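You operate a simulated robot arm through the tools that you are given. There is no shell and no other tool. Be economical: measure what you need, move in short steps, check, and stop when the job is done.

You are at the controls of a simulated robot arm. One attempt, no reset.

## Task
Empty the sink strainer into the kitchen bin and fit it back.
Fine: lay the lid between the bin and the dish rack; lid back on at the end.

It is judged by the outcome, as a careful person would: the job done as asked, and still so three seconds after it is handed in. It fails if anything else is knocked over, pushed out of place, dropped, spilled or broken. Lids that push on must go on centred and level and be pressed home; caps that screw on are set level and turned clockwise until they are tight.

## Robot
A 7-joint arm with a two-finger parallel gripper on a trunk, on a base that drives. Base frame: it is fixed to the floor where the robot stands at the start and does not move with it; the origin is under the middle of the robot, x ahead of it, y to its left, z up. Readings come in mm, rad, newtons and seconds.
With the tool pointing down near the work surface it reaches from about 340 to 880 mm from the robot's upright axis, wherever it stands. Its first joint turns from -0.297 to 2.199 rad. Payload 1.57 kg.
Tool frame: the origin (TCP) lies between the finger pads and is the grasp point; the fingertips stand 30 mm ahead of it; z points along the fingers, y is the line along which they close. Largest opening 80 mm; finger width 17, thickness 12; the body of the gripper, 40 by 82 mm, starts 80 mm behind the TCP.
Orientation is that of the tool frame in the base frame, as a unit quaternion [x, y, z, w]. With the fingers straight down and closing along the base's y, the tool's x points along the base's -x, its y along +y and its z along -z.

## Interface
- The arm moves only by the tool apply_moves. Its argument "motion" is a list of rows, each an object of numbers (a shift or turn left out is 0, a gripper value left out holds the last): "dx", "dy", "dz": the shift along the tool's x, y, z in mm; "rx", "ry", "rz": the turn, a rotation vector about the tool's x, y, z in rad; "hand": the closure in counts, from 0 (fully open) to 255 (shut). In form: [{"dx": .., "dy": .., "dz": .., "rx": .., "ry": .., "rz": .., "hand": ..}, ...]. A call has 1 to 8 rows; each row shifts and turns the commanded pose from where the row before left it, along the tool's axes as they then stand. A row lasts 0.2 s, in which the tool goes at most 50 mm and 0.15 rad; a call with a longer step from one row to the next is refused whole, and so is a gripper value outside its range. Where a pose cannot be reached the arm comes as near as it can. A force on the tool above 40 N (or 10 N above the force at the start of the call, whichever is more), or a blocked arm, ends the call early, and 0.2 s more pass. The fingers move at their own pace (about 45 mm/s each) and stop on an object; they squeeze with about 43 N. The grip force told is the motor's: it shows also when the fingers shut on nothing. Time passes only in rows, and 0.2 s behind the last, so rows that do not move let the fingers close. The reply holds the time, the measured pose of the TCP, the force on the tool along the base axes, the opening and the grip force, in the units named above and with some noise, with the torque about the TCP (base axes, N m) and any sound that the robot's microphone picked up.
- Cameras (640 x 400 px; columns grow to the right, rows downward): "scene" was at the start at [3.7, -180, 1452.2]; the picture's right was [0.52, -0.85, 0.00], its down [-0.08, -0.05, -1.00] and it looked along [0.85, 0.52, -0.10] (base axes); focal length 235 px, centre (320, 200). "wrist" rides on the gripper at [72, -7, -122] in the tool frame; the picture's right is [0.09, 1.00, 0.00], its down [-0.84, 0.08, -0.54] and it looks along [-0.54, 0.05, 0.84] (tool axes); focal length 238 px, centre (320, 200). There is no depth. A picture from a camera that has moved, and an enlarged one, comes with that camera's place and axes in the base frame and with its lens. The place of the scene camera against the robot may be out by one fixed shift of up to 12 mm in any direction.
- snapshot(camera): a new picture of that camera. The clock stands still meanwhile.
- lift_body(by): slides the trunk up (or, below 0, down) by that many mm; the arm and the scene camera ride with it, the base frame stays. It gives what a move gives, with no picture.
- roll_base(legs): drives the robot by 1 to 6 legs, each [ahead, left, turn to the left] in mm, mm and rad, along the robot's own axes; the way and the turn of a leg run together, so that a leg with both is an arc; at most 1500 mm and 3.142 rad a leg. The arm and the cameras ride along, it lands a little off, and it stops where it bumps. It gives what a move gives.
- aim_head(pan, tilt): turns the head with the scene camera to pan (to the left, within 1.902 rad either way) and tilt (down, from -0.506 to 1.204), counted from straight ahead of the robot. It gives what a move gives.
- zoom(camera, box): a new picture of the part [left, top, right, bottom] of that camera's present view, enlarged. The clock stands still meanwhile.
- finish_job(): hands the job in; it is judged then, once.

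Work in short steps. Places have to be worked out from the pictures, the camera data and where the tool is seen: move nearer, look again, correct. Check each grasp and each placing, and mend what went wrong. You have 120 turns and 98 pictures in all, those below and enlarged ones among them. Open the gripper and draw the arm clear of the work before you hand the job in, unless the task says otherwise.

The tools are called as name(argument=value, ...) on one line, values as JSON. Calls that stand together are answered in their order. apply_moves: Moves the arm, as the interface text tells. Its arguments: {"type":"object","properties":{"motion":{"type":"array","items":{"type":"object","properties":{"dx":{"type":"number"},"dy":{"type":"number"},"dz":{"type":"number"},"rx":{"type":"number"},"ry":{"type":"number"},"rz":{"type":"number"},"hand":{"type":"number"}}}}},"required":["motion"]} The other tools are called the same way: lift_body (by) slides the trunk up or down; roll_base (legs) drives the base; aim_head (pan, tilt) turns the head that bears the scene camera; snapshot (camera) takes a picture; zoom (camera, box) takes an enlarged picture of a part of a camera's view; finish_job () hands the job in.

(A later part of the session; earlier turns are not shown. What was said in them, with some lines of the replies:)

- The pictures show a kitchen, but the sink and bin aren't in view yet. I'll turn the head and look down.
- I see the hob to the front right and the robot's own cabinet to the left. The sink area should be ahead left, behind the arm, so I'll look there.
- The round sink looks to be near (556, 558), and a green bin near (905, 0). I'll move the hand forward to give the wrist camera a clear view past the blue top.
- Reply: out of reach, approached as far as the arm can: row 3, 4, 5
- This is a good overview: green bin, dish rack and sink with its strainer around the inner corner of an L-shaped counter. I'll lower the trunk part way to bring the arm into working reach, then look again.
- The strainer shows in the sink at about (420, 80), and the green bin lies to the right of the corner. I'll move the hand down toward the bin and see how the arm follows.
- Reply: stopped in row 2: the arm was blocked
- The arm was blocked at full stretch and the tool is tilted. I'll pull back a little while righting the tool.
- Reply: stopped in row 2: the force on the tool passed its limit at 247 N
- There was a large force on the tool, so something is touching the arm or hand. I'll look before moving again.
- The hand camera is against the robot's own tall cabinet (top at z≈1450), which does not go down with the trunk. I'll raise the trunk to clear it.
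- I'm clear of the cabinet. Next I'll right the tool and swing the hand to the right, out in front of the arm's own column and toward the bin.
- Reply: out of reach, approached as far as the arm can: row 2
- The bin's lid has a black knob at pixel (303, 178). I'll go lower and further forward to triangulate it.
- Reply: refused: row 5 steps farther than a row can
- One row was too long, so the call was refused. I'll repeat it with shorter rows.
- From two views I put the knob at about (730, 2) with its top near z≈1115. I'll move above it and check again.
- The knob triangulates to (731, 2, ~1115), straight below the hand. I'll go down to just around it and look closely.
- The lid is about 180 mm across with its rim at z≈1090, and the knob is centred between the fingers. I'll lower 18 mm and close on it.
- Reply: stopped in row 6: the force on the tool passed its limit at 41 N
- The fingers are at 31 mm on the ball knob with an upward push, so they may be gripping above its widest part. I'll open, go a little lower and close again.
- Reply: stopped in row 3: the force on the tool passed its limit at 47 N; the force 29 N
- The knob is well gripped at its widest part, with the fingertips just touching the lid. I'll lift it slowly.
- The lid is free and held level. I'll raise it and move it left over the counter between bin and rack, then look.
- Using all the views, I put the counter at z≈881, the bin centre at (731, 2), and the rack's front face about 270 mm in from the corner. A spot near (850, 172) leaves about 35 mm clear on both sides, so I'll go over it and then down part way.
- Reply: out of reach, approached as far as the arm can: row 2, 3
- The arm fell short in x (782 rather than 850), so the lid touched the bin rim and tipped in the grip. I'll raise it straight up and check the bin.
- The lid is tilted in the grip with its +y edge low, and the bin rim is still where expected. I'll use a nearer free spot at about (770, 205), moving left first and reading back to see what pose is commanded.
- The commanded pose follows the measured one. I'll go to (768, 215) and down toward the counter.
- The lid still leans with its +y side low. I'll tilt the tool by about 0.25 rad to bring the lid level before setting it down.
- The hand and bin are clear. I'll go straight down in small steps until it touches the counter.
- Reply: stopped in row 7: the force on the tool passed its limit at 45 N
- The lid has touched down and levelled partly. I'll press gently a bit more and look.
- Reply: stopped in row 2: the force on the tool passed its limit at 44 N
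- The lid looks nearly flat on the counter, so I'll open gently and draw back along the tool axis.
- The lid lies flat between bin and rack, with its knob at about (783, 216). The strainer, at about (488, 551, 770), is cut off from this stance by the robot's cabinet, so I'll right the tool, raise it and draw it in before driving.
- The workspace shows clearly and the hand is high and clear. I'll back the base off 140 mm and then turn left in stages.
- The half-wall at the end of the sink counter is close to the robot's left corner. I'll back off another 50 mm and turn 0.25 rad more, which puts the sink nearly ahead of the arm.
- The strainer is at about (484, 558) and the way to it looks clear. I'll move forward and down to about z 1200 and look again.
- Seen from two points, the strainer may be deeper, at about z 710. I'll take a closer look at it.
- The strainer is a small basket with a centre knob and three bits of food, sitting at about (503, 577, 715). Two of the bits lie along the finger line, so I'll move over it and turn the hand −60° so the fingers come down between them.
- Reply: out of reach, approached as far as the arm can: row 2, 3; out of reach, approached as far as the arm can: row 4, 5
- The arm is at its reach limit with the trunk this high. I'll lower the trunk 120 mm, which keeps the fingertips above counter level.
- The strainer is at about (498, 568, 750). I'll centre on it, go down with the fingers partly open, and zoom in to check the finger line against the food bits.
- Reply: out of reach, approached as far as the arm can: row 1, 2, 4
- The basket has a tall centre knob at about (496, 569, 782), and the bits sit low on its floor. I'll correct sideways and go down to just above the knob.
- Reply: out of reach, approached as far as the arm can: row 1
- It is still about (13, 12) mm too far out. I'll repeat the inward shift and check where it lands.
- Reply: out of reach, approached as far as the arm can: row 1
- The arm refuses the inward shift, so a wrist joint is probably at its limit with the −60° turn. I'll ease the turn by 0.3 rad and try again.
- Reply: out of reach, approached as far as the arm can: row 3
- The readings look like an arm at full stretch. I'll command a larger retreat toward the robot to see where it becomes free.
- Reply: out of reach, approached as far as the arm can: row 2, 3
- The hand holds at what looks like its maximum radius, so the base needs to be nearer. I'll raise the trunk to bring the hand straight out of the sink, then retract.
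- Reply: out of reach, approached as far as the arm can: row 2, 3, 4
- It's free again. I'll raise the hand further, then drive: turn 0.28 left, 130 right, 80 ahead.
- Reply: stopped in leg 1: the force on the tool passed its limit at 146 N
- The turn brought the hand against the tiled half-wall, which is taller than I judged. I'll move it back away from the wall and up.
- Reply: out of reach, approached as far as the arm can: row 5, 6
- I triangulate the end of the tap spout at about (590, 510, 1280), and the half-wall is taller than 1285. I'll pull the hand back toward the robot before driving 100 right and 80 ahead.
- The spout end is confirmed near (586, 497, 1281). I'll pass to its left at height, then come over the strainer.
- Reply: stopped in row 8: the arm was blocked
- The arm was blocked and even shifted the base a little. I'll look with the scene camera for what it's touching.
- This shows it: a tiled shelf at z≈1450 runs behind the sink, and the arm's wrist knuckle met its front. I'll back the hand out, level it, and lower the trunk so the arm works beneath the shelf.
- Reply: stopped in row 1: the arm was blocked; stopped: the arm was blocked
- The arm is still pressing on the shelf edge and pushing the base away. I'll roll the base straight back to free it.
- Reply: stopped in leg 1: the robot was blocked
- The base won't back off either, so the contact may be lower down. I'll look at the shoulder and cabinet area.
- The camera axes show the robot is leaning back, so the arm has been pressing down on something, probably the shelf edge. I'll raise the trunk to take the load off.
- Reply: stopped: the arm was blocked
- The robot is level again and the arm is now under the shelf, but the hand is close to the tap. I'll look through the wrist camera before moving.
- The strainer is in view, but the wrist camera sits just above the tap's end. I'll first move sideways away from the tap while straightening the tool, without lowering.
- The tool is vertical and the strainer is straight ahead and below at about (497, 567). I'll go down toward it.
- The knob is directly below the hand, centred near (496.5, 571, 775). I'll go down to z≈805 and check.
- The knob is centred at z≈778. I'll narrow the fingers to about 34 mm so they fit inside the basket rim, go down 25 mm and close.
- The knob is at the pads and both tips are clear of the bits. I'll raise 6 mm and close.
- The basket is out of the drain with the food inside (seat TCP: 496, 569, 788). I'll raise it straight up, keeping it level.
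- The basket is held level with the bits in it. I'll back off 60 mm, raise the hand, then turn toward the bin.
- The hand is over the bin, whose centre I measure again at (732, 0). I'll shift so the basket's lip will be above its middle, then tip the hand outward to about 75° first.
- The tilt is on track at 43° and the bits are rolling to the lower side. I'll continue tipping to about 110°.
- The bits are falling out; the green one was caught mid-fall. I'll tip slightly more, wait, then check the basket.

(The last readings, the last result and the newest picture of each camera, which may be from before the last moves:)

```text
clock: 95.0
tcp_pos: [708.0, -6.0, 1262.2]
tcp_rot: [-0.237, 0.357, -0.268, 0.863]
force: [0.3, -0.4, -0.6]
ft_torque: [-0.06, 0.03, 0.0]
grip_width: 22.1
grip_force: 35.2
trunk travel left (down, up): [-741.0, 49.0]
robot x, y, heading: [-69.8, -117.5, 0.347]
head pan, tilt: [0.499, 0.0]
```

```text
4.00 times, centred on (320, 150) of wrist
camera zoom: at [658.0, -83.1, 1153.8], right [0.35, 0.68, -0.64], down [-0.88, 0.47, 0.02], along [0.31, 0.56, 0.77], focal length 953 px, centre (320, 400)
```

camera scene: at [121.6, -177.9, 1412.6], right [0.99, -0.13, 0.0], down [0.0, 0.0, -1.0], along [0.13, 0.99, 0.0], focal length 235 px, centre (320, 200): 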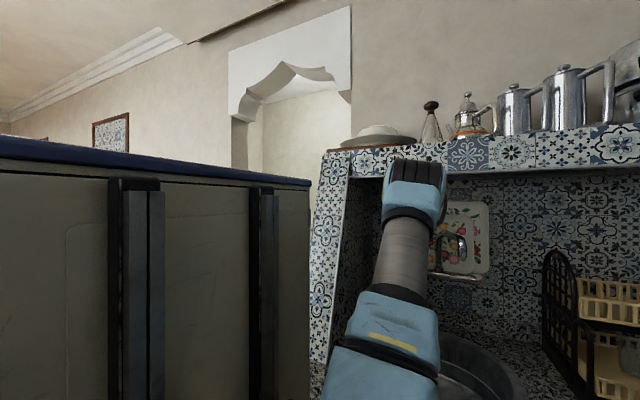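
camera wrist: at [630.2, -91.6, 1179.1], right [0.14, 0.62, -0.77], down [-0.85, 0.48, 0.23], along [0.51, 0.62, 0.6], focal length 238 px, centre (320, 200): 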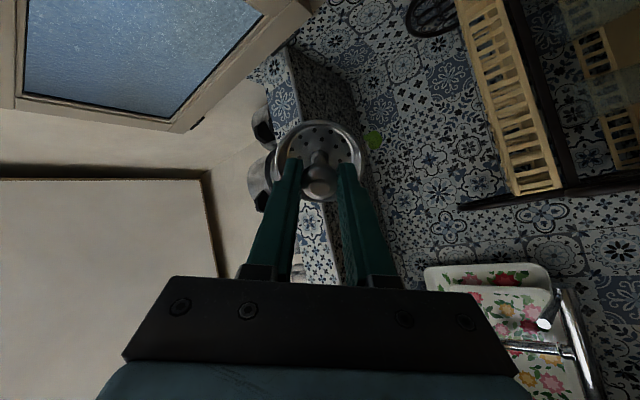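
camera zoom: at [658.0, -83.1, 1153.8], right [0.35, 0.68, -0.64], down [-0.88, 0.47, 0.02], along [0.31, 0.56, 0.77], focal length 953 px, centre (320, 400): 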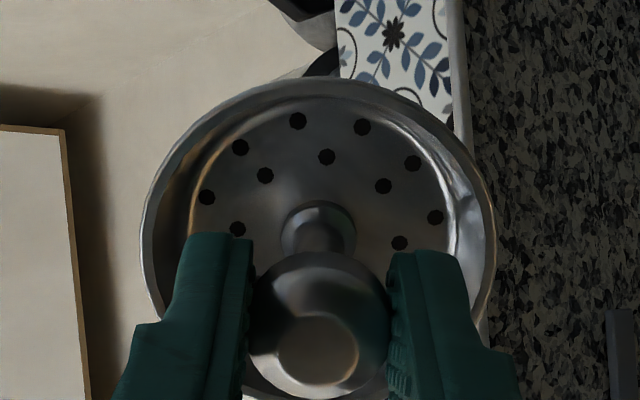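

The basket is empty. I'll tip it back upright in two calls.

apply_moves(motion=[{"rx": -0.1167, "ry": 0.0947}, {"rx": -0.1167, "ry": 0.0947}, {"rx": -0.1167, "ry": 0.0947}, {"rx": -0.1167, "ry": 0.0947}, {"rx": -0.1167, "ry": 0.0947}, {"rx": -0.1167, "ry": 0.0947}, {"rx": -0.1167, "ry": 0.0947}, {"rx": -0.1167, "ry": 0.0947}])

apply_moves(motion=[{"rx": -0.1167, "ry": 0.0947}, {"rx": -0.1167, "ry": 0.0947}, {"rx": -0.1167, "ry": 0.0947}, {"rx": -0.1167, "ry": 0.0947}, {"rx": -0.1167, "ry": 0.0947}, {"rx": -0.1167, "ry": 0.0947}, {"rx": -0.1167, "ry": 0.0947}, {}])

apply_moves(motion=[{"dx": 40}, {"dx": 40}])

snapshot(camera="wrist")

```text
clock: 96.8
tcp_pos: [707.9, -6.1, 1262.2]
tcp_rot: [-0.48, 0.72, -0.147, 0.479]
force: [0.7, 0.4, 0.1]
ft_torque: [0.0, 0.02, 0.01]
grip_width: 22.2
grip_force: 34.6
trunk travel left (down, up): [-741.0, 49.0]
robot x, y, heading: [-67.0, -117.3, 0.345]
head pan, tilt: [0.499, 0.0]
```

```text
clock: 98.6
tcp_pos: [707.1, -6.7, 1262.4]
tcp_rot: [-0.555, 0.832, 0.002, -0.001]
force: [-0.2, 0.7, 0.2]
ft_torque: [0.03, -0.02, -0.03]
grip_width: 22.0
grip_force: 35.2
trunk travel left (down, up): [-741.0, 49.0]
robot x, y, heading: [-72.4, -120.2, 0.342]
head pan, tilt: [0.499, 0.0]
```

```text
clock: 99.2
tcp_pos: [675.6, -77.4, 1261.5]
tcp_rot: [-0.556, 0.831, 0.001, -0.001]
force: [0.7, 1.2, -0.5]
ft_torque: [-0.05, 0.03, -0.01]
grip_width: 22.0
grip_force: 34.9
trunk travel left (down, up): [-741.0, 49.0]
robot x, y, heading: [-69.4, -120.0, 0.346]
head pan, tilt: [0.499, 0.0]
```

```text
29 pictures are left
camera wrist: at [654.7, -147.5, 1384.8], right [-0.95, 0.3, 0.0], down [0.25, 0.8, 0.54], along [0.16, 0.52, -0.84], focal length 238 px, centre (320, 200)
```

wrist: 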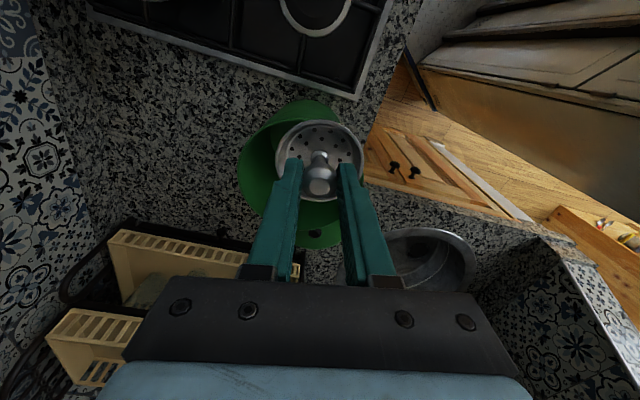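

The basket is upright and I see no bits on the counter. I'll reverse the route: turn left 0.6 with the hand high, lower it, then drive 60 ahead.

apply_moves(motion=[{"dx": -37, "dy": 24}, {}])

roll_base(legs=[[0, 0, 0.6]])

apply_moves(motion=[{"dz": 30}, {"dz": 30}, {"dz": 30}])

roll_base(legs=[[60, 0, 0]])

snapshot(camera="wrist")

```text
clock: 99.8
tcp_pos: [666.5, -36.8, 1261.4]
tcp_rot: [-0.555, 0.832, 0.001, 0.0]
force: [-0.4, 0.6, -1.4]
ft_torque: [0.02, 0.0, 0.0]
grip_width: 22.0
grip_force: 35.1
trunk travel left (down, up): [-741.0, 49.0]
robot x, y, heading: [-69.0, -118.9, 0.339]
head pan, tilt: [0.499, 0.0]
```

```text
clock: 101.9
tcp_pos: [488.7, 366.7, 1262.6]
tcp_rot: [0.777, -0.629, -0.001, 0.0]
force: [-0.5, 0.3, -0.2]
ft_torque: [0.01, 0.03, -0.02]
grip_width: 21.9
grip_force: 34.5
trunk travel left (down, up): [-741.0, 49.0]
robot x, y, heading: [-69.9, -120.2, 0.955]
head pan, tilt: [0.499, 0.0]
```

```text
clock: 102.7
tcp_pos: [490.1, 367.5, 1174.2]
tcp_rot: [0.777, -0.629, -0.001, 0.0]
force: [0.3, 0.6, -1.1]
ft_torque: [-0.01, 0.02, 0.0]
grip_width: 22.0
grip_force: 34.9
trunk travel left (down, up): [-741.0, 49.0]
robot x, y, heading: [-71.9, -117.0, 0.951]
head pan, tilt: [0.499, 0.0]
```

```text
clock: 103.7
tcp_pos: [524.6, 416.3, 1172.3]
tcp_rot: [0.777, -0.629, -0.001, 0.0]
force: [0.2, 0.3, -0.7]
ft_torque: [-0.02, -0.06, -0.01]
grip_width: 21.9
grip_force: 35.0
trunk travel left (down, up): [-741.0, 49.0]
robot x, y, heading: [-36.6, -72.4, 0.95]
head pan, tilt: [0.499, 0.0]
```

```text
28 pictures are left
camera wrist: at [547.1, 346.6, 1296.3], right [-0.95, -0.3, 0.0], down [-0.25, 0.8, 0.54], along [-0.16, 0.52, -0.84], focal length 238 px, centre (320, 200)
```

wrist: 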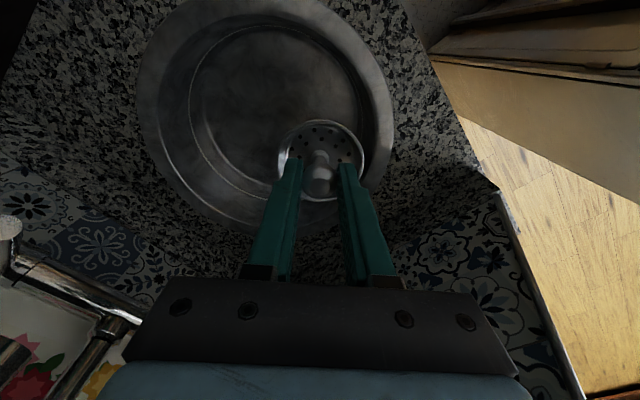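

The base landed within a few mm of the former pose. I'll go over the drain and start down.

apply_moves(motion=[{"dx": -39, "dy": -1}, {"dx": -39, "dy": -1}, {"dx": -39, "dy": -1}, {"dx": -38.5, "dy": -1}, {"dz": 40}, {"dz": 40}, {"dz": 40}, {"dz": 40}])

apply_moves(motion=[{"dz": 40}, {"dz": 40}, {"dz": 40}, {"dz": 30}, {}])

snapshot(camera="wrist")

```text
clock: 105.5
tcp_pos: [497.2, 566.8, 1015.1]
tcp_rot: [0.777, -0.629, 0.0, 0.0]
force: [-1.3, -0.6, 0.0]
ft_torque: [0.02, 0.0, -0.01]
grip_width: 22.3
grip_force: 34.9
trunk travel left (down, up): [-741.0, 49.0]
robot x, y, heading: [-34.3, -68.8, 0.949]
head pan, tilt: [0.499, 0.0]
```

```text
clock: 106.7
tcp_pos: [495.6, 568.4, 865.6]
tcp_rot: [0.777, -0.63, -0.001, 0.001]
force: [-0.2, -0.6, -1.1]
ft_torque: [0.0, 0.02, -0.01]
grip_width: 22.2
grip_force: 34.8
trunk travel left (down, up): [-741.0, 49.0]
robot x, y, heading: [-34.6, -68.5, 0.946]
head pan, tilt: [0.499, 0.0]
```

```text
27 pictures are left
camera wrist: at [517.9, 498.7, 988.0], right [-0.95, -0.3, 0.0], down [-0.25, 0.8, 0.54], along [-0.16, 0.52, -0.84], focal length 238 px, centre (320, 200)
```

wrist: 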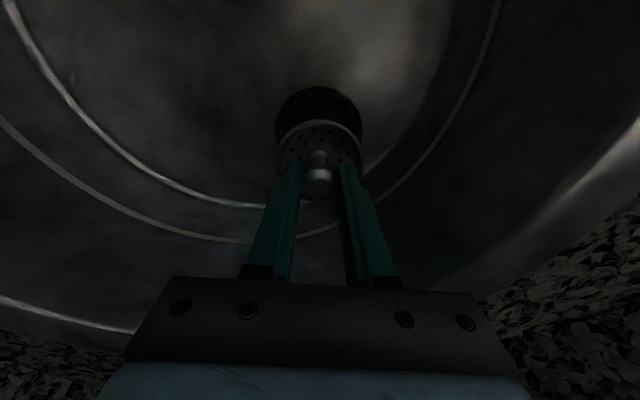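

The drain is directly beneath the basket. I'll lower to the seat height (TCP z 788), slowing at the end.

apply_moves(motion=[{"dz": 25}, {"dz": 20}, {"dz": 12}, {"dz": 8}, {"dz": 5}, {"dz": 4}, {"dz": 3}, {}])

zoom(camera="wrist", box=[220, 95, 420, 220])

```text
clock: 108.5
tcp_pos: [497.0, 569.9, 789.3]
tcp_rot: [0.777, -0.629, -0.002, -0.001]
force: [-1.8, -3.7, 23.3]
ft_torque: [-0.07, 0.04, 0.01]
grip_width: 22.1
grip_force: 34.5
trunk travel left (down, up): [-741.0, 49.0]
robot x, y, heading: [-36.0, -68.9, 0.946]
head pan, tilt: [0.499, 0.0]
```

```text
3.20 times, centred on (320, 158) of wrist
camera zoom: at [518.0, 500.0, 912.2], right [-0.95, -0.3, 0.0], down [-0.25, 0.8, 0.55], along [-0.16, 0.52, -0.84], focal length 763 px, centre (320, 336)
```

zoom: 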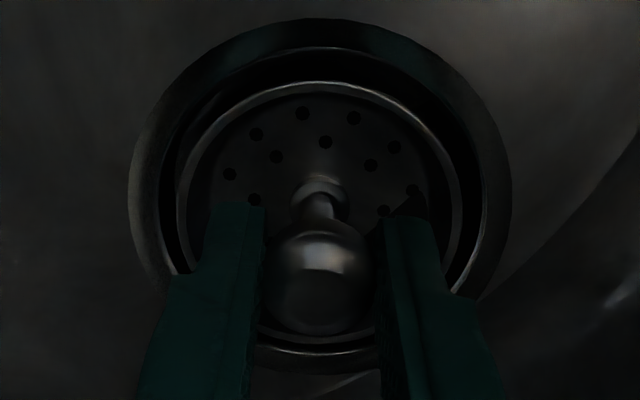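

It's seated at the original height, with a firm 23 N of contact. I'll open the fingers just enough and withdraw straight up.

apply_moves(motion=[{"hand": 147}, {"hand": 147}, {"hand": 147}, {"dz": -15}, {"dz": -25}, {"dz": -30}])

zoom(camera="wrist", box=[220, 60, 420, 185])

```text
clock: 109.9
tcp_pos: [495.8, 570.1, 857.6]
tcp_rot: [0.777, -0.63, 0.0, 0.001]
force: [0.2, 0.3, 0.4]
ft_torque: [-0.01, 0.02, 0.03]
grip_width: 33.8
grip_force: 0.1
trunk travel left (down, up): [-741.0, 49.0]
robot x, y, heading: [-34.1, -71.1, 0.949]
head pan, tilt: [0.499, 0.0]
```

```text
3.20 times, centred on (320, 122) of wrist
camera zoom: at [518.7, 501.4, 979.0], right [-0.95, -0.3, 0.0], down [-0.25, 0.8, 0.54], along [-0.16, 0.52, -0.84], focal length 763 px, centre (320, 448)
```

zoom: 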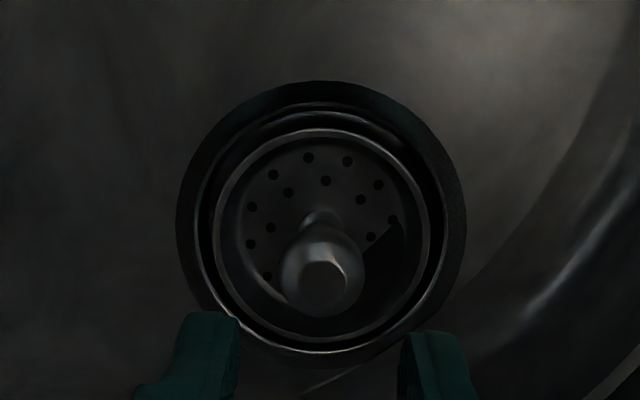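

The strainer sits level and centred as before. I'll withdraw by the same route and turn back toward the bin.

apply_moves(motion=[{"dz": -40}, {"dz": -40}, {"dz": -40}, {"dz": -40}, {"dz": -40}, {"dz": -40}, {"dz": -45}])

apply_moves(motion=[{"dx": 30, "dz": -20}, {"dx": 35, "dz": -10}, {"dx": 35}, {"dx": 35}, {"dx": 20}])

roll_base(legs=[[-60, 0, 0]])

apply_moves(motion=[{"dz": -30}, {"dz": -30}, {"dz": -30}])

roll_base(legs=[[0, 0, -0.6]])

snapshot(camera="wrist")

```text
clock: 111.5
tcp_pos: [498.3, 568.3, 1140.0]
tcp_rot: [0.778, -0.629, -0.002, 0.001]
force: [-0.7, -0.1, -0.2]
ft_torque: [-0.03, 0.03, -0.03]
grip_width: 33.9
grip_force: 0.2
trunk travel left (down, up): [-741.0, 49.0]
robot x, y, heading: [-36.8, -67.5, 0.948]
head pan, tilt: [0.499, 0.0]
```

```text
clock: 112.7
tcp_pos: [528.2, 417.5, 1170.9]
tcp_rot: [0.777, -0.629, -0.001, 0.001]
force: [-0.5, -0.4, -0.1]
ft_torque: [-0.03, 0.02, 0.01]
grip_width: 34.1
grip_force: 0.1
trunk travel left (down, up): [-741.0, 49.0]
robot x, y, heading: [-35.5, -68.6, 0.951]
head pan, tilt: [0.499, 0.0]
```

```text
clock: 113.6
tcp_pos: [492.7, 369.8, 1171.4]
tcp_rot: [0.777, -0.629, -0.001, 0.001]
force: [-0.7, -0.1, 0.8]
ft_torque: [0.03, -0.03, 0.0]
grip_width: 34.2
grip_force: 0.0
trunk travel left (down, up): [-741.0, 49.0]
robot x, y, heading: [-71.7, -115.3, 0.95]
head pan, tilt: [0.499, 0.0]
```

```text
clock: 114.4
tcp_pos: [494.1, 370.9, 1261.5]
tcp_rot: [0.778, -0.629, -0.003, 0.001]
force: [-0.6, 0.8, -1.1]
ft_torque: [-0.01, 0.01, 0.0]
grip_width: 33.9
grip_force: 0.1
trunk travel left (down, up): [-741.0, 49.0]
robot x, y, heading: [-68.9, -114.8, 0.952]
head pan, tilt: [0.499, 0.0]
```

```text
clock: 116.5
tcp_pos: [670.5, -35.3, 1261.1]
tcp_rot: [-0.556, 0.831, 0.001, 0.0]
force: [-0.1, -0.7, -0.5]
ft_torque: [0.0, 0.0, 0.03]
grip_width: 33.9
grip_force: 0.1
trunk travel left (down, up): [-741.0, 49.0]
robot x, y, heading: [-71.8, -117.6, 0.348]
head pan, tilt: [0.499, 0.0]
```

```text
24 pictures are left
camera wrist: at [649.3, -104.9, 1383.9], right [-0.95, 0.3, 0.0], down [0.25, 0.8, 0.54], along [0.16, 0.52, -0.84], focal length 238 px, centre (320, 200)
```

wrist: 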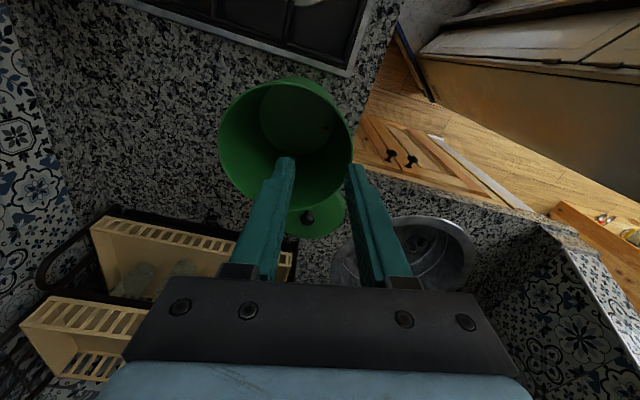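

The bin, the lid on the counter and the strainer in the sink are all in view. I'll zoom into the bin to check what fell in.

zoom(camera="wrist", box=[200, 60, 380, 240])

```text
2.22 times, centred on (290, 150) of wrist
camera zoom: at [649.3, -104.9, 1383.9], right [-0.95, 0.3, 0.0], down [0.25, 0.8, 0.54], along [0.16, 0.52, -0.84], focal length 530 px, centre (387, 311)
```

zoom: 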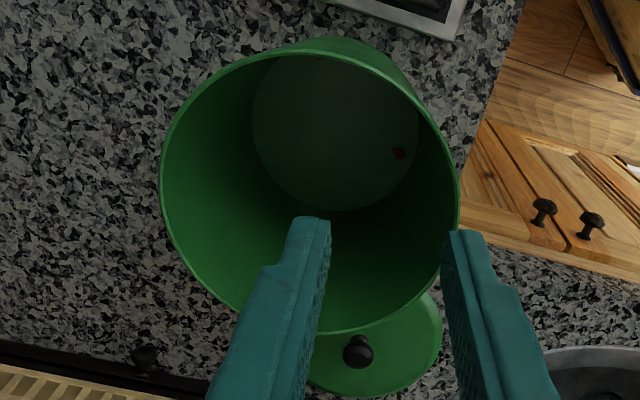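

The bin hasn't moved (centre 730, 0, about 175 mm across) and at least one bit shows inside. The lid knob is at (782, 217), at the edge of reach, so I'll drive 50 ahead and 30 left.

roll_base(legs=[[0, 30, 0], [50, 0, 0]])

apply_moves(motion=[{"dy": 15, "dx": -40, "hand": 60}, {"dx": -45}, {"dx": -45}, {"rz": 0.15}, {"rz": 0.15}, {"rz": 0.15}, {"rz": 0.15}])

snapshot(camera="wrist")

```text
clock: 117.8
tcp_pos: [707.2, 10.5, 1261.2]
tcp_rot: [-0.556, 0.831, 0.001, 0.0]
force: [0.5, -0.7, 0.0]
ft_torque: [0.0, 0.0, -0.01]
grip_width: 33.9
grip_force: 0.0
trunk travel left (down, up): [-741.0, 49.0]
robot x, y, heading: [-34.6, -74.4, 0.347]
head pan, tilt: [0.499, 0.0]
```

```text
clock: 119.4
tcp_pos: [743.0, 136.0, 1260.6]
tcp_rot: [-0.284, 0.959, 0.001, 0.0]
force: [1.0, 0.0, -0.5]
ft_torque: [0.01, -0.03, 0.05]
grip_width: 61.1
grip_force: 0.0
trunk travel left (down, up): [-741.0, 49.0]
robot x, y, heading: [-34.4, -73.6, 0.343]
head pan, tilt: [0.499, 0.0]
```

```text
22 pictures are left
camera wrist: at [686.6, 90.1, 1383.9], right [-0.62, 0.79, 0.0], down [0.66, 0.52, 0.54], along [0.42, 0.34, -0.84], focal length 238 px, centre (320, 200)
```

wrist: 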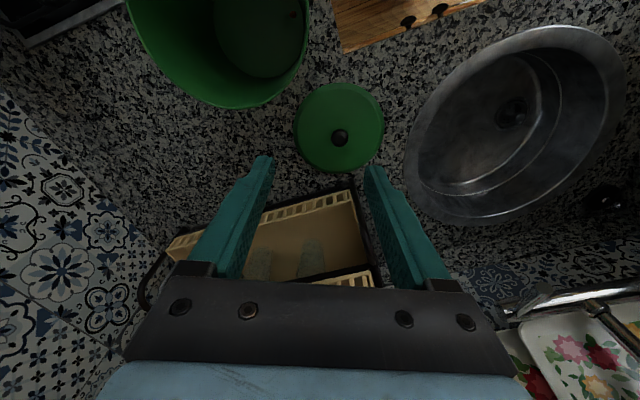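

The knob is at about (780, 215). I'll move over it and go down to z≈1010.

apply_moves(motion=[{"dx": -37, "dy": 23}, {"dx": -37, "dy": 23}, {"dz": 45}, {"dz": 45}, {"dz": 45}, {"dz": 45}, {"dz": 45}, {"dz": 25}])

snapshot(camera="wrist")

```text
clock: 121.2
tcp_pos: [766.4, 205.3, 1005.8]
tcp_rot: [-0.284, 0.959, 0.001, 0.0]
force: [-0.5, 0.1, 0.1]
ft_torque: [0.02, -0.01, 0.0]
grip_width: 61.2
grip_force: 0.0
out of reach, approached as far as the arm can: row 2
trunk travel left (down, up): [-741.0, 49.0]
robot x, y, heading: [-33.3, -75.0, 0.345]
head pan, tilt: [0.499, 0.0]
```

```text
21 pictures are left
camera wrist: at [709.3, 160.7, 1128.7], right [-0.62, 0.78, 0.0], down [0.66, 0.52, 0.54], along [0.42, 0.34, -0.84], focal length 238 px, centre (320, 200)
```

wrist: 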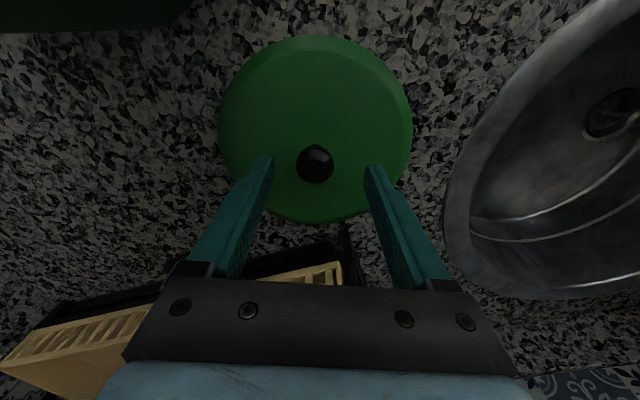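

The knob triangulates to about (776, 210, 944). I'll correct by 10 mm, go down 35 and check.

apply_moves(motion=[{"dx": -10, "dy": -3}, {"dz": 20}, {"dz": 15}, {}])

snapshot(camera="wrist")

```text
clock: 122.2
tcp_pos: [774.9, 209.9, 972.0]
tcp_rot: [-0.285, 0.959, 0.001, -0.001]
force: [-0.1, 0.4, 0.1]
ft_torque: [0.02, 0.02, -0.02]
grip_width: 61.3
grip_force: 0.1
trunk travel left (down, up): [-741.0, 49.0]
robot x, y, heading: [-33.3, -75.6, 0.348]
head pan, tilt: [0.499, 0.0]
```

```text
20 pictures are left
camera wrist: at [718.6, 163.5, 1093.6], right [-0.62, 0.78, 0.0], down [0.66, 0.52, 0.54], along [0.42, 0.34, -0.84], focal length 238 px, centre (320, 200)
```

wrist: 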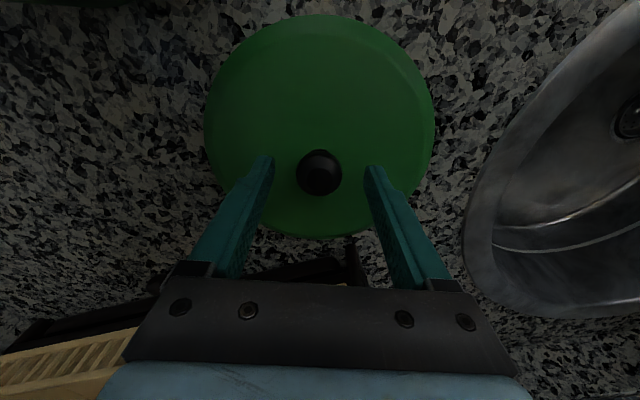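

This matches the view before the first grasp. I'll lower 13 mm and close on the knob.

apply_moves(motion=[{"dz": 13}, {"hand": 255}, {"hand": 255}, {"hand": 255}, {"hand": 255}, {"hand": 255}])

zoom(camera="wrist", box=[220, 100, 420, 225])

```text
clock: 123.6
tcp_pos: [775.7, 210.0, 957.8]
tcp_rot: [-0.285, 0.959, 0.002, -0.001]
force: [0.7, 0.4, 0.1]
ft_torque: [-0.02, -0.05, 0.01]
grip_width: 30.0
grip_force: 39.5
trunk travel left (down, up): [-741.0, 49.0]
robot x, y, heading: [-36.9, -73.7, 0.347]
head pan, tilt: [0.499, 0.0]
```

```text
3.20 times, centred on (320, 162) of wrist
camera zoom: at [719.6, 163.9, 1080.8], right [-0.62, 0.78, 0.0], down [0.66, 0.52, 0.54], along [0.42, 0.34, -0.84], focal length 763 px, centre (320, 320)
```

zoom: 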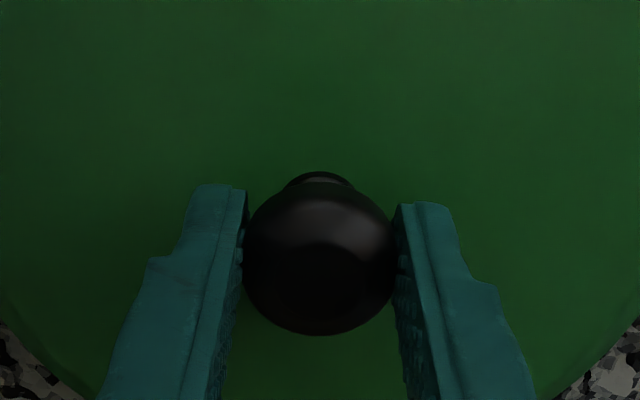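

The grip is centred and level. I'll lift the lid straight up to z≈1205.

apply_moves(motion=[{"dz": -15}, {"dz": -35}, {"dz": -40}, {"dz": -40}, {"dz": -40}, {"dz": -40}, {"dz": -38}, {}])

snapshot(camera="wrist")

```text
clock: 125.4
tcp_pos: [776.3, 208.4, 1203.2]
tcp_rot: [-0.285, 0.958, 0.001, 0.0]
force: [0.3, -0.5, -1.7]
ft_torque: [-0.02, -0.01, 0.03]
grip_width: 30.2
grip_force: 39.4
trunk travel left (down, up): [-741.0, 49.0]
robot x, y, heading: [-32.4, -69.3, 0.344]
head pan, tilt: [0.499, 0.0]
```

```text
18 pictures are left
camera wrist: at [720.9, 162.6, 1326.8], right [-0.62, 0.78, 0.0], down [0.66, 0.52, 0.54], along [0.42, 0.34, -0.84], focal length 238 px, centre (320, 200)
```

wrist: 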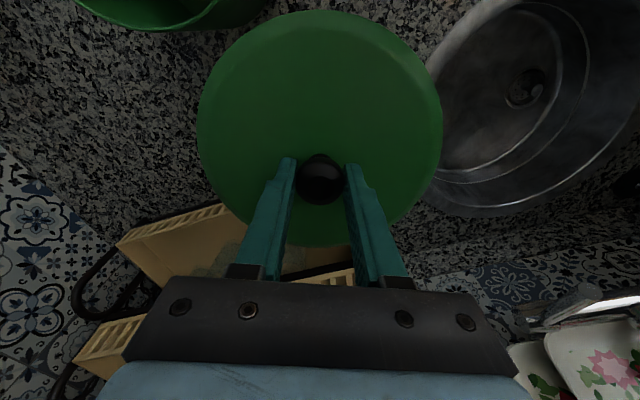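

The lid hangs level and the counter beneath shows no debris. I'll carry it over the bin centre at (731, 2).

apply_moves(motion=[{"dx": 30, "dy": -29.6}, {"dx": 30, "dy": -29.6}, {"dx": 30, "dy": -29.6}, {"dx": 30, "dy": -29.6}, {"dx": 30, "dy": -29.6}, {}])

snapshot(camera="wrist")

```text
clock: 126.8
tcp_pos: [733.5, 3.6, 1205.3]
tcp_rot: [-0.285, 0.959, 0.0, 0.0]
force: [-0.2, 0.7, -1.5]
ft_torque: [0.0, 0.0, -0.03]
grip_width: 30.3
grip_force: 39.7
trunk travel left (down, up): [-741.0, 49.0]
robot x, y, heading: [-36.1, -75.9, 0.344]
head pan, tilt: [0.499, 0.0]
```

```text
17 pictures are left
camera wrist: at [677.0, -40.0, 1327.9], right [-0.62, 0.78, 0.0], down [0.66, 0.52, 0.54], along [0.42, 0.34, -0.84], focal length 238 px, centre (320, 200)
```

wrist: 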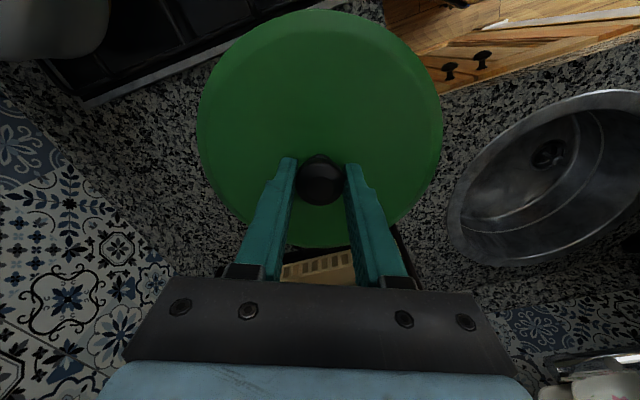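

The lid hides the bin completely, as it should. I'll nudge 2 mm and lower, slowing near the rim.

apply_moves(motion=[{"dx": 2}, {"dz": 20}, {"dz": 15}, {"dz": 6}, {"dz": 5}, {"dz": 5}, {"dz": 5}, {}])

snapshot(camera="wrist")

```text
clock: 128.6
tcp_pos: [730.1, 2.0, 1150.2]
tcp_rot: [-0.285, 0.959, 0.001, 0.0]
force: [0.5, 0.1, -0.7]
ft_torque: [-0.02, 0.02, 0.02]
grip_width: 30.1
grip_force: 39.8
trunk travel left (down, up): [-741.0, 49.0]
robot x, y, heading: [-34.9, -71.9, 0.349]
head pan, tilt: [0.499, 0.0]
```

```text
16 pictures are left
camera wrist: at [673.4, -42.9, 1273.0], right [-0.62, 0.78, 0.0], down [0.66, 0.52, 0.54], along [0.42, 0.34, -0.84], focal length 238 px, centre (320, 200)
```

wrist: 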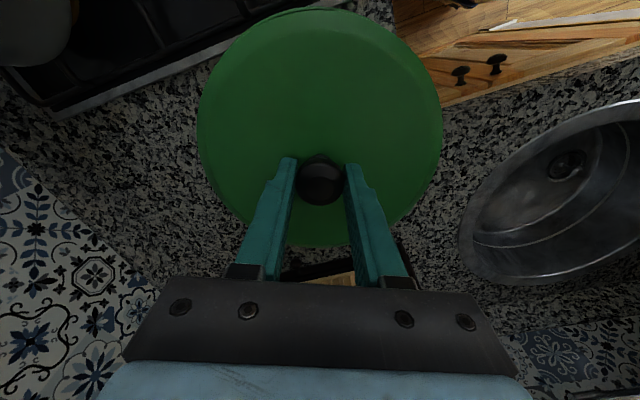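

A sliver of the bin shows at the top edge. I'll zoom there to judge the centring.

zoom(camera="wrist", box=[180, 0, 460, 175])

```text
2.29 times, centred on (320, 88) of wrist
camera zoom: at [673.4, -42.9, 1273.0], right [-0.62, 0.78, 0.0], down [0.66, 0.52, 0.54], along [0.42, 0.34, -0.84], focal length 545 px, centre (320, 457)
```

zoom: 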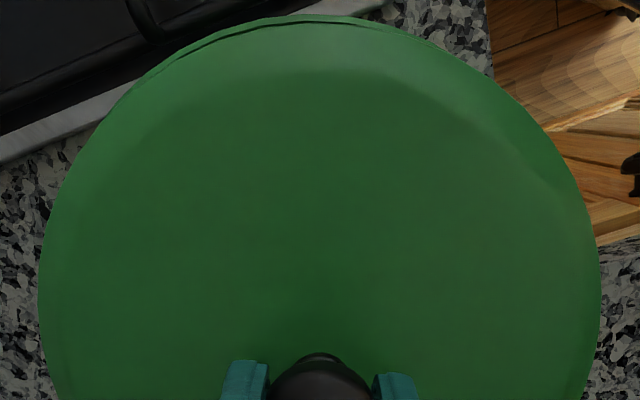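

A thin sliver of rim shows on the near side, so the lid may sit 2–3 mm too far out. I'll nudge it 2 mm toward the near side and lower in small steps, watching the force.

apply_moves(motion=[{"dx": 2.5, "dy": -1}, {"dz": 4}, {"dz": 4}, {"dz": 3}, {}])

zoom(camera="wrist", box=[180, 0, 460, 175])

```text
clock: 129.8
tcp_pos: [727.6, -1.2, 1140.8]
tcp_rot: [-0.284, 0.959, 0.001, 0.001]
force: [1.7, -7.2, 28.6]
ft_torque: [0.4, 0.16, -0.1]
grip_width: 30.3
grip_force: 39.8
trunk travel left (down, up): [-741.0, 49.0]
robot x, y, heading: [-34.5, -76.3, 0.349]
head pan, tilt: [0.499, 0.0]
```

```text
2.29 times, centred on (320, 88) of wrist
camera zoom: at [671.1, -46.4, 1264.3], right [-0.62, 0.78, 0.0], down [0.66, 0.52, 0.54], along [0.43, 0.34, -0.84], focal length 545 px, centre (320, 457)
```

zoom: 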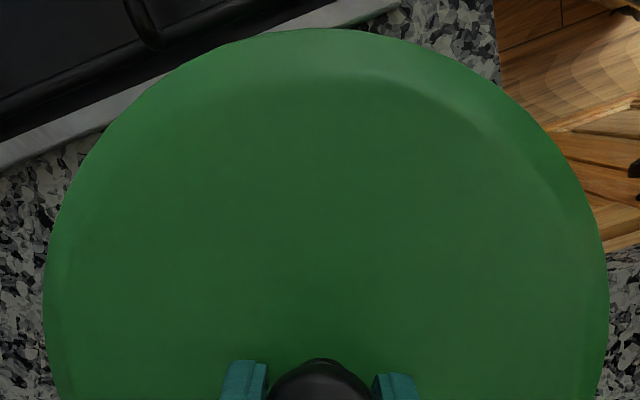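

The lid now covers the rim evenly and meets resistance at z≈1141, a few mm above its former seat of about 1133. I'll press down gently.

apply_moves(motion=[{"dz": 2, "dy": 1}, {"dz": 2}, {}])

```text
clock: 130.5
tcp_pos: [727.7, -0.5, 1138.8]
tcp_rot: [-0.284, 0.959, 0.0, 0.003]
force: [-3.4, -3.6, 15.6]
ft_torque: [0.53, 0.57, 0.17]
grip_width: 30.2
grip_force: 39.2
trunk travel left (down, up): [-741.0, 49.0]
robot x, y, heading: [-32.8, -74.4, 0.346]
head pan, tilt: [0.499, 0.0]
stopped in row 3: the force on the tool passed its limit at 42 N (the readings are from after the stop); the commanded pose is now the measured one
```

Resistance is on the image's right side. I'll look at the whole lid before pressing further.

snapshot(camera="wrist")

aim_head(pan=0.1, tilt=0.3)

snapshot(camera="scene")

```text
13 pictures are left
camera wrist: at [670.8, -45.3, 1261.1], right [-0.62, 0.78, 0.0], down [0.66, 0.52, 0.55], along [0.43, 0.34, -0.84], focal length 238 px, centre (320, 200)
```

wrist: 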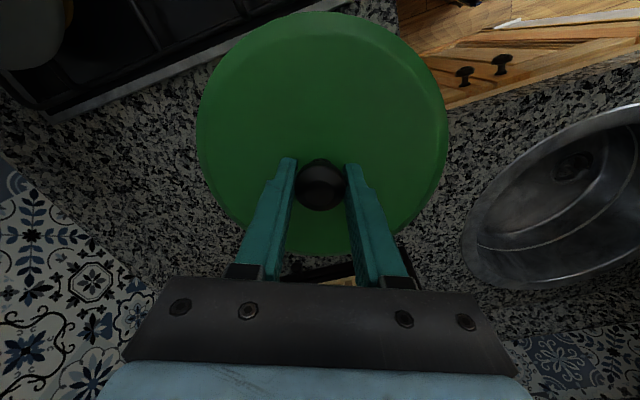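

```text
clock: 131.3
tcp_pos: [727.1, -0.4, 1138.7]
tcp_rot: [-0.284, 0.959, 0.0, 0.003]
force: [-1.5, -4.5, 22.8]
ft_torque: [0.62, 0.67, 0.12]
grip_width: 30.2
grip_force: 39.6
trunk travel left (down, up): [-741.0, 49.0]
robot x, y, heading: [-33.4, -74.3, 0.35]
head pan, tilt: [0.099, 0.3]
```

```text
12 pictures are left
camera scene: at [58.5, -275.1, 1385.1], right [0.43, -0.9, 0.0], down [-0.27, -0.13, -0.96], along [0.86, 0.41, -0.29], focal length 235 px, centre (320, 200)
```

scene: 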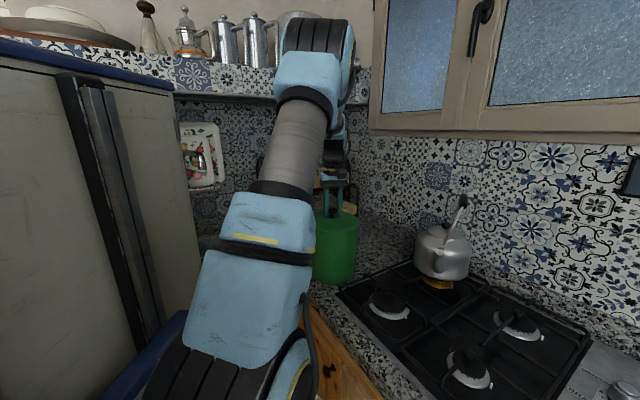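

Now the scene camera sees the bin from the side, so I'll zoom in on the lid joint.

zoom(camera="scene", box=[290, 170, 390, 290])

```text
3.33 times, centred on (340, 230) of scene
camera zoom: at [58.5, -275.1, 1385.1], right [0.43, -0.9, 0.0], down [-0.27, -0.13, -0.96], along [0.86, 0.41, -0.29], focal length 783 px, centre (253, 100)
```

zoom: 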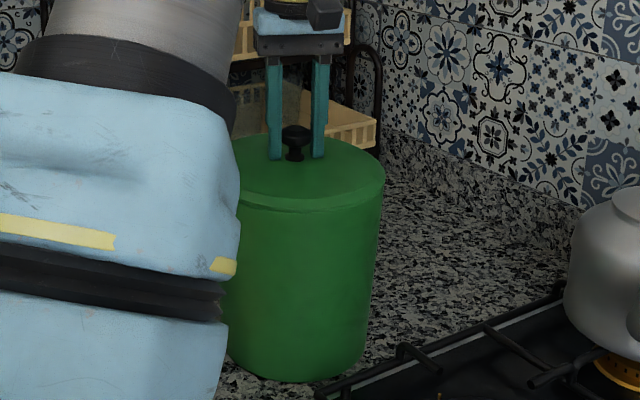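

The lid sits as a cap just over the rim, not quite home. I'll lift 4 mm, shift 2 mm toward the contact side, and try again, comparing the force.

apply_moves(motion=[{"dz": -5}, {"dy": 2.5}, {"dz": 3}, {"dz": 3}, {"dz": 2}, {}])

```text
clock: 132.7
tcp_pos: [727.4, 0.8, 1138.9]
tcp_rot: [-0.285, 0.959, 0.0, 0.005]
force: [5.4, -1.3, 40.9]
ft_torque: [0.93, 1.12, 0.05]
grip_width: 30.1
grip_force: 39.6
trunk travel left (down, up): [-741.0, 49.0]
robot x, y, heading: [-30.0, -69.8, 0.348]
head pan, tilt: [0.099, 0.3]
```

The knob is slipping a little in the grip, so I'll release and look at how the lid sits by itself.

apply_moves(motion=[{"dz": -2}, {"hand": 100}, {"hand": 80}, {"hand": 80, "dz": -10}, {"dz": -30}, {"dz": -30}, {"dz": -30}, {}])

snapshot(camera="wrist")

zoom(camera="scene", box=[300, 190, 380, 290])

```text
clock: 134.5
tcp_pos: [725.7, 1.8, 1237.1]
tcp_rot: [-0.285, 0.959, 0.0, 0.001]
force: [-0.5, -1.1, 0.0]
ft_torque: [-0.01, -0.01, 0.02]
grip_width: 55.0
grip_force: 0.0
trunk travel left (down, up): [-741.0, 49.0]
robot x, y, heading: [-33.5, -75.1, 0.348]
head pan, tilt: [0.099, 0.3]
```

```text
10 pictures are left
camera wrist: at [670.3, -44.5, 1359.7], right [-0.62, 0.78, 0.0], down [0.66, 0.52, 0.54], along [0.43, 0.34, -0.84], focal length 238 px, centre (320, 200)
```

wrist: 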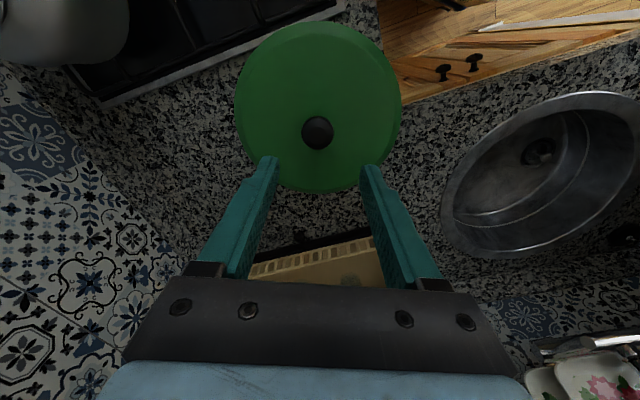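

```text
4.00 times, centred on (340, 240) of scene
camera zoom: at [59.4, -274.7, 1384.9], right [0.43, -0.9, 0.0], down [-0.27, -0.13, -0.96], along [0.86, 0.41, -0.3], focal length 940 px, centre (240, 40)
```

zoom: 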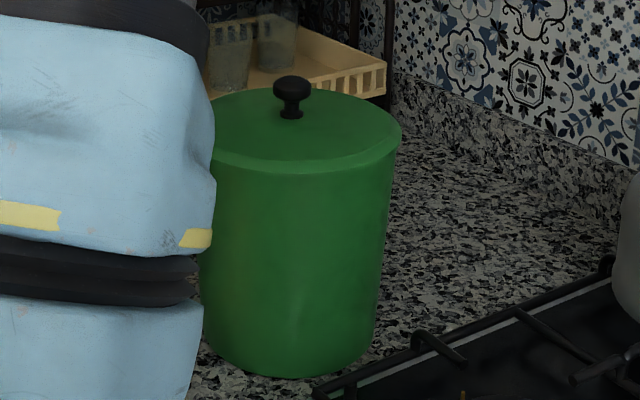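

The lid rests on the rim and looks level from the side, with its knob near the original (731, 0). I'll close the fingers and press straight down on the knob to seat it.

apply_moves(motion=[{"dx": -3.5, "dy": -4.4, "hand": 255}, {"hand": 255}, {"hand": 255}, {"dz": 25}, {"dz": 20}, {"dz": 10}, {}])

apply_moves(motion=[{"dz": 4}, {"dz": 4}, {"dz": 4}, {"dz": 4}, {"dz": 4}, {"dz": 4}, {"dz": 4}, {"dz": 4}])

```text
clock: 136.1
tcp_pos: [732.7, -0.1, 1181.3]
tcp_rot: [-0.285, 0.958, 0.0, 0.001]
force: [-0.4, 0.3, -0.6]
ft_torque: [-0.02, 0.01, -0.01]
grip_width: 0.2
grip_force: 21.4
trunk travel left (down, up): [-741.0, 49.0]
robot x, y, heading: [-34.4, -74.2, 0.345]
head pan, tilt: [0.099, 0.3]
```

```text
clock: 137.5
tcp_pos: [733.2, 2.1, 1165.2]
tcp_rot: [-0.285, 0.958, -0.001, 0.009]
force: [-1.7, -1.1, 14.6]
ft_torque: [-0.08, 0.15, 0.01]
grip_width: 0.1
grip_force: 21.2
trunk travel left (down, up): [-741.0, 49.0]
robot x, y, heading: [-30.0, -72.7, 0.353]
head pan, tilt: [0.099, 0.3]
stopped in row 7: the force on the tool passed its limit at 45 N (the readings are from after the stop); the commanded pose is now the measured one
```

The press met the knob top at about z 1136, which matches the fully seated height. I'll press once more to confirm it doesn't go lower.

apply_moves(motion=[{"dz": 3}, {"dz": 3}, {"dz": 3}, {"dz": 3}])

apply_moves(motion=[{"dz": -20}, {"dz": -40}, {"dz": -40}, {"dx": 40}, {"dx": 40}, {"dx": 40}, {}])

snapshot(camera="wrist")

zoom(camera="scene", box=[300, 190, 380, 290])

```text
clock: 138.1
tcp_pos: [734.9, 1.0, 1165.9]
tcp_rot: [-0.285, 0.959, 0.0, 0.013]
force: [-5.1, -0.4, 16.9]
ft_torque: [-0.1, 0.25, -0.02]
grip_width: 0.0
grip_force: 21.4
trunk travel left (down, up): [-741.0, 49.0]
robot x, y, heading: [-33.7, -74.7, 0.349]
head pan, tilt: [0.099, 0.3]
stopped in row 2: the force on the tool passed its limit at 44 N (the readings are from after the stop); the commanded pose is now the measured one
```

```text
clock: 139.7
tcp_pos: [634.6, -67.3, 1261.4]
tcp_rot: [-0.284, 0.959, -0.001, 0.01]
force: [0.4, 0.3, 1.1]
ft_torque: [0.0, 0.01, 0.02]
grip_width: 0.0
grip_force: 21.7
trunk travel left (down, up): [-741.0, 49.0]
robot x, y, heading: [-33.4, -73.8, 0.352]
head pan, tilt: [0.099, 0.3]
```

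```text
8 pictures are left
camera wrist: at [573.9, -113.0, 1383.2], right [-0.62, 0.78, -0.01], down [0.65, 0.52, 0.56], along [0.44, 0.34, -0.83], focal length 238 px, centre (320, 200)
```

wrist: 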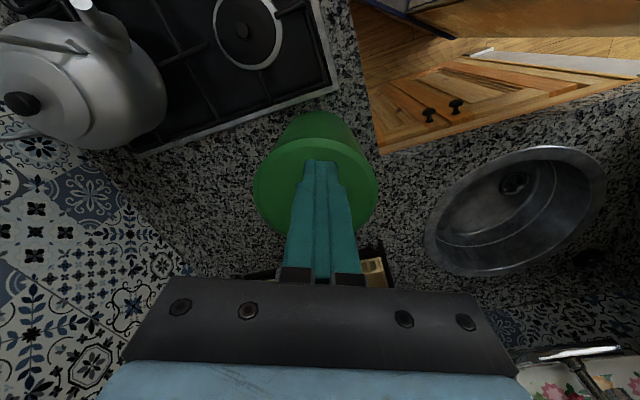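

```text
4.00 times, centred on (340, 240) of scene
camera zoom: at [59.4, -274.7, 1384.9], right [0.43, -0.9, 0.0], down [-0.27, -0.13, -0.96], along [0.86, 0.41, -0.3], focal length 940 px, centre (240, 40)
```

zoom: 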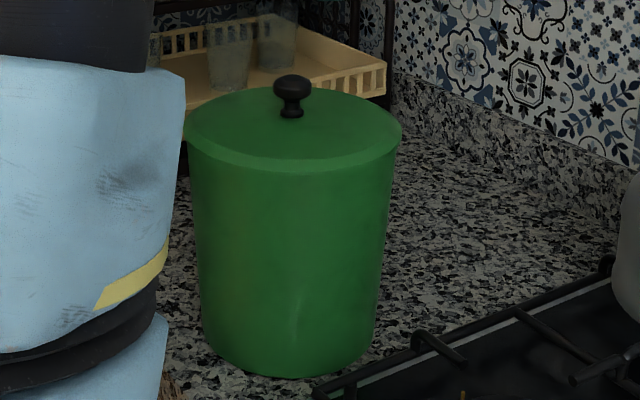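

The lid is centred with even overhang and no gap. As a check on its height, I'll straddle the knob with open fingers and touch the lid top, to compare with the 1132–1134 reading from before I took it off.

apply_moves(motion=[{"dx": -40, "dy": 2, "hand": 60}, {"dx": -40, "dy": 2}, {"dx": -38, "dy": 1}, {"dz": 40}, {"dz": 40}, {"dz": 25}, {}])

snapshot(camera="wrist")

```text
clock: 141.3
tcp_pos: [732.4, 3.7, 1158.2]
tcp_rot: [-0.285, 0.958, -0.001, 0.011]
force: [-0.8, 0.4, 0.6]
ft_torque: [0.01, -0.05, 0.0]
grip_width: 61.2
grip_force: 0.0
trunk travel left (down, up): [-741.0, 49.0]
robot x, y, heading: [-34.8, -73.3, 0.348]
head pan, tilt: [0.099, 0.3]
```

```text
6 pictures are left
camera wrist: at [673.7, -42.5, 1279.2], right [-0.62, 0.78, -0.01], down [0.65, 0.52, 0.56], along [0.44, 0.34, -0.83], focal length 238 px, centre (320, 200)
```

wrist: 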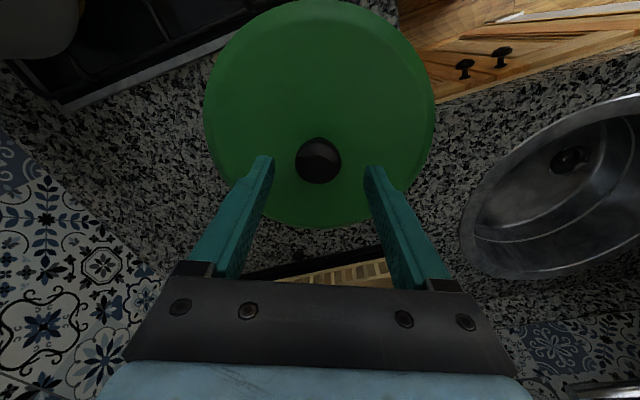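

The fingers straddle the knob cleanly. I'll go down in 3 mm steps until they touch the lid.

apply_moves(motion=[{"dz": 10}, {"dz": 5}, {"dz": 3}, {"dz": 3}, {"dz": 3}, {"dz": 3}, {"dz": 3}, {"dz": 3}])

```text
clock: 143.1
tcp_pos: [732.6, 3.4, 1132.1]
tcp_rot: [-0.283, 0.959, 0.0, 0.018]
force: [-0.8, -1.0, 16.9]
ft_torque: [-0.04, 0.08, -0.02]
grip_width: 61.6
grip_force: 0.7
trunk travel left (down, up): [-741.0, 49.0]
robot x, y, heading: [-32.8, -73.1, 0.346]
head pan, tilt: [0.099, 0.3]
stopped in row 8: the force on the tool passed its limit at 44 N (the readings are from after the stop); the commanded pose is now the measured one
```

Contact at z 1132.1 with balanced torque, the same height as originally, so the lid is home and level. I'll withdraw up and back.

apply_moves(motion=[{"dz": -20}, {"dz": -40}, {"dz": -40}, {"dz": -40}, {"dx": 40}, {"dx": 40}, {"dx": 40}, {}])

snapshot(camera="wrist")

snapshot(camera="scene")

```text
clock: 144.9
tcp_pos: [629.6, -63.6, 1266.9]
tcp_rot: [-0.284, 0.959, -0.001, 0.014]
force: [0.7, -0.3, 0.1]
ft_torque: [-0.02, 0.03, -0.05]
grip_width: 61.3
grip_force: 0.0
trunk travel left (down, up): [-741.0, 49.0]
robot x, y, heading: [-30.9, -72.5, 0.347]
head pan, tilt: [0.099, 0.3]
```

```text
5 pictures are left
camera wrist: at [568.7, -108.6, 1387.4], right [-0.62, 0.79, -0.01], down [0.64, 0.52, 0.56], along [0.45, 0.34, -0.83], focal length 238 px, centre (320, 200)
```

wrist: 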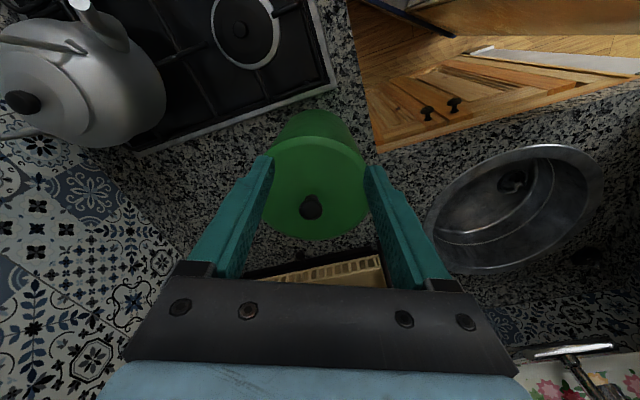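

```text
4 pictures are left
camera scene: at [59.3, -274.8, 1384.9], right [0.43, -0.9, 0.0], down [-0.27, -0.13, -0.96], along [0.86, 0.41, -0.3], focal length 235 px, centre (320, 200)
```

scene: 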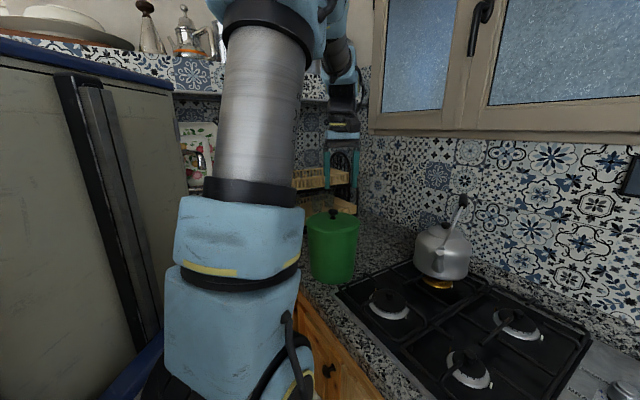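

The strainer is back in the sink, the lid is on the bin, everything else is standing in place, and the arm is clear. I'll hand the job in.

finish_job()

```text
The job is handed in.
```

The strainer has been emptied into the bin and fitted back in the drain, and the bin lid is back on, level and pressed home. I saw the bits leave the basket and none on the counter, but only one was clearly visible inside the bin.

On the way, the lid touched the bin rim and the hand hit the tiled half-wall. The arm also got caught somewhere near the sink shelf, which made the robot lean for a moment. I saw nothing knocked over or out of place afterwards.
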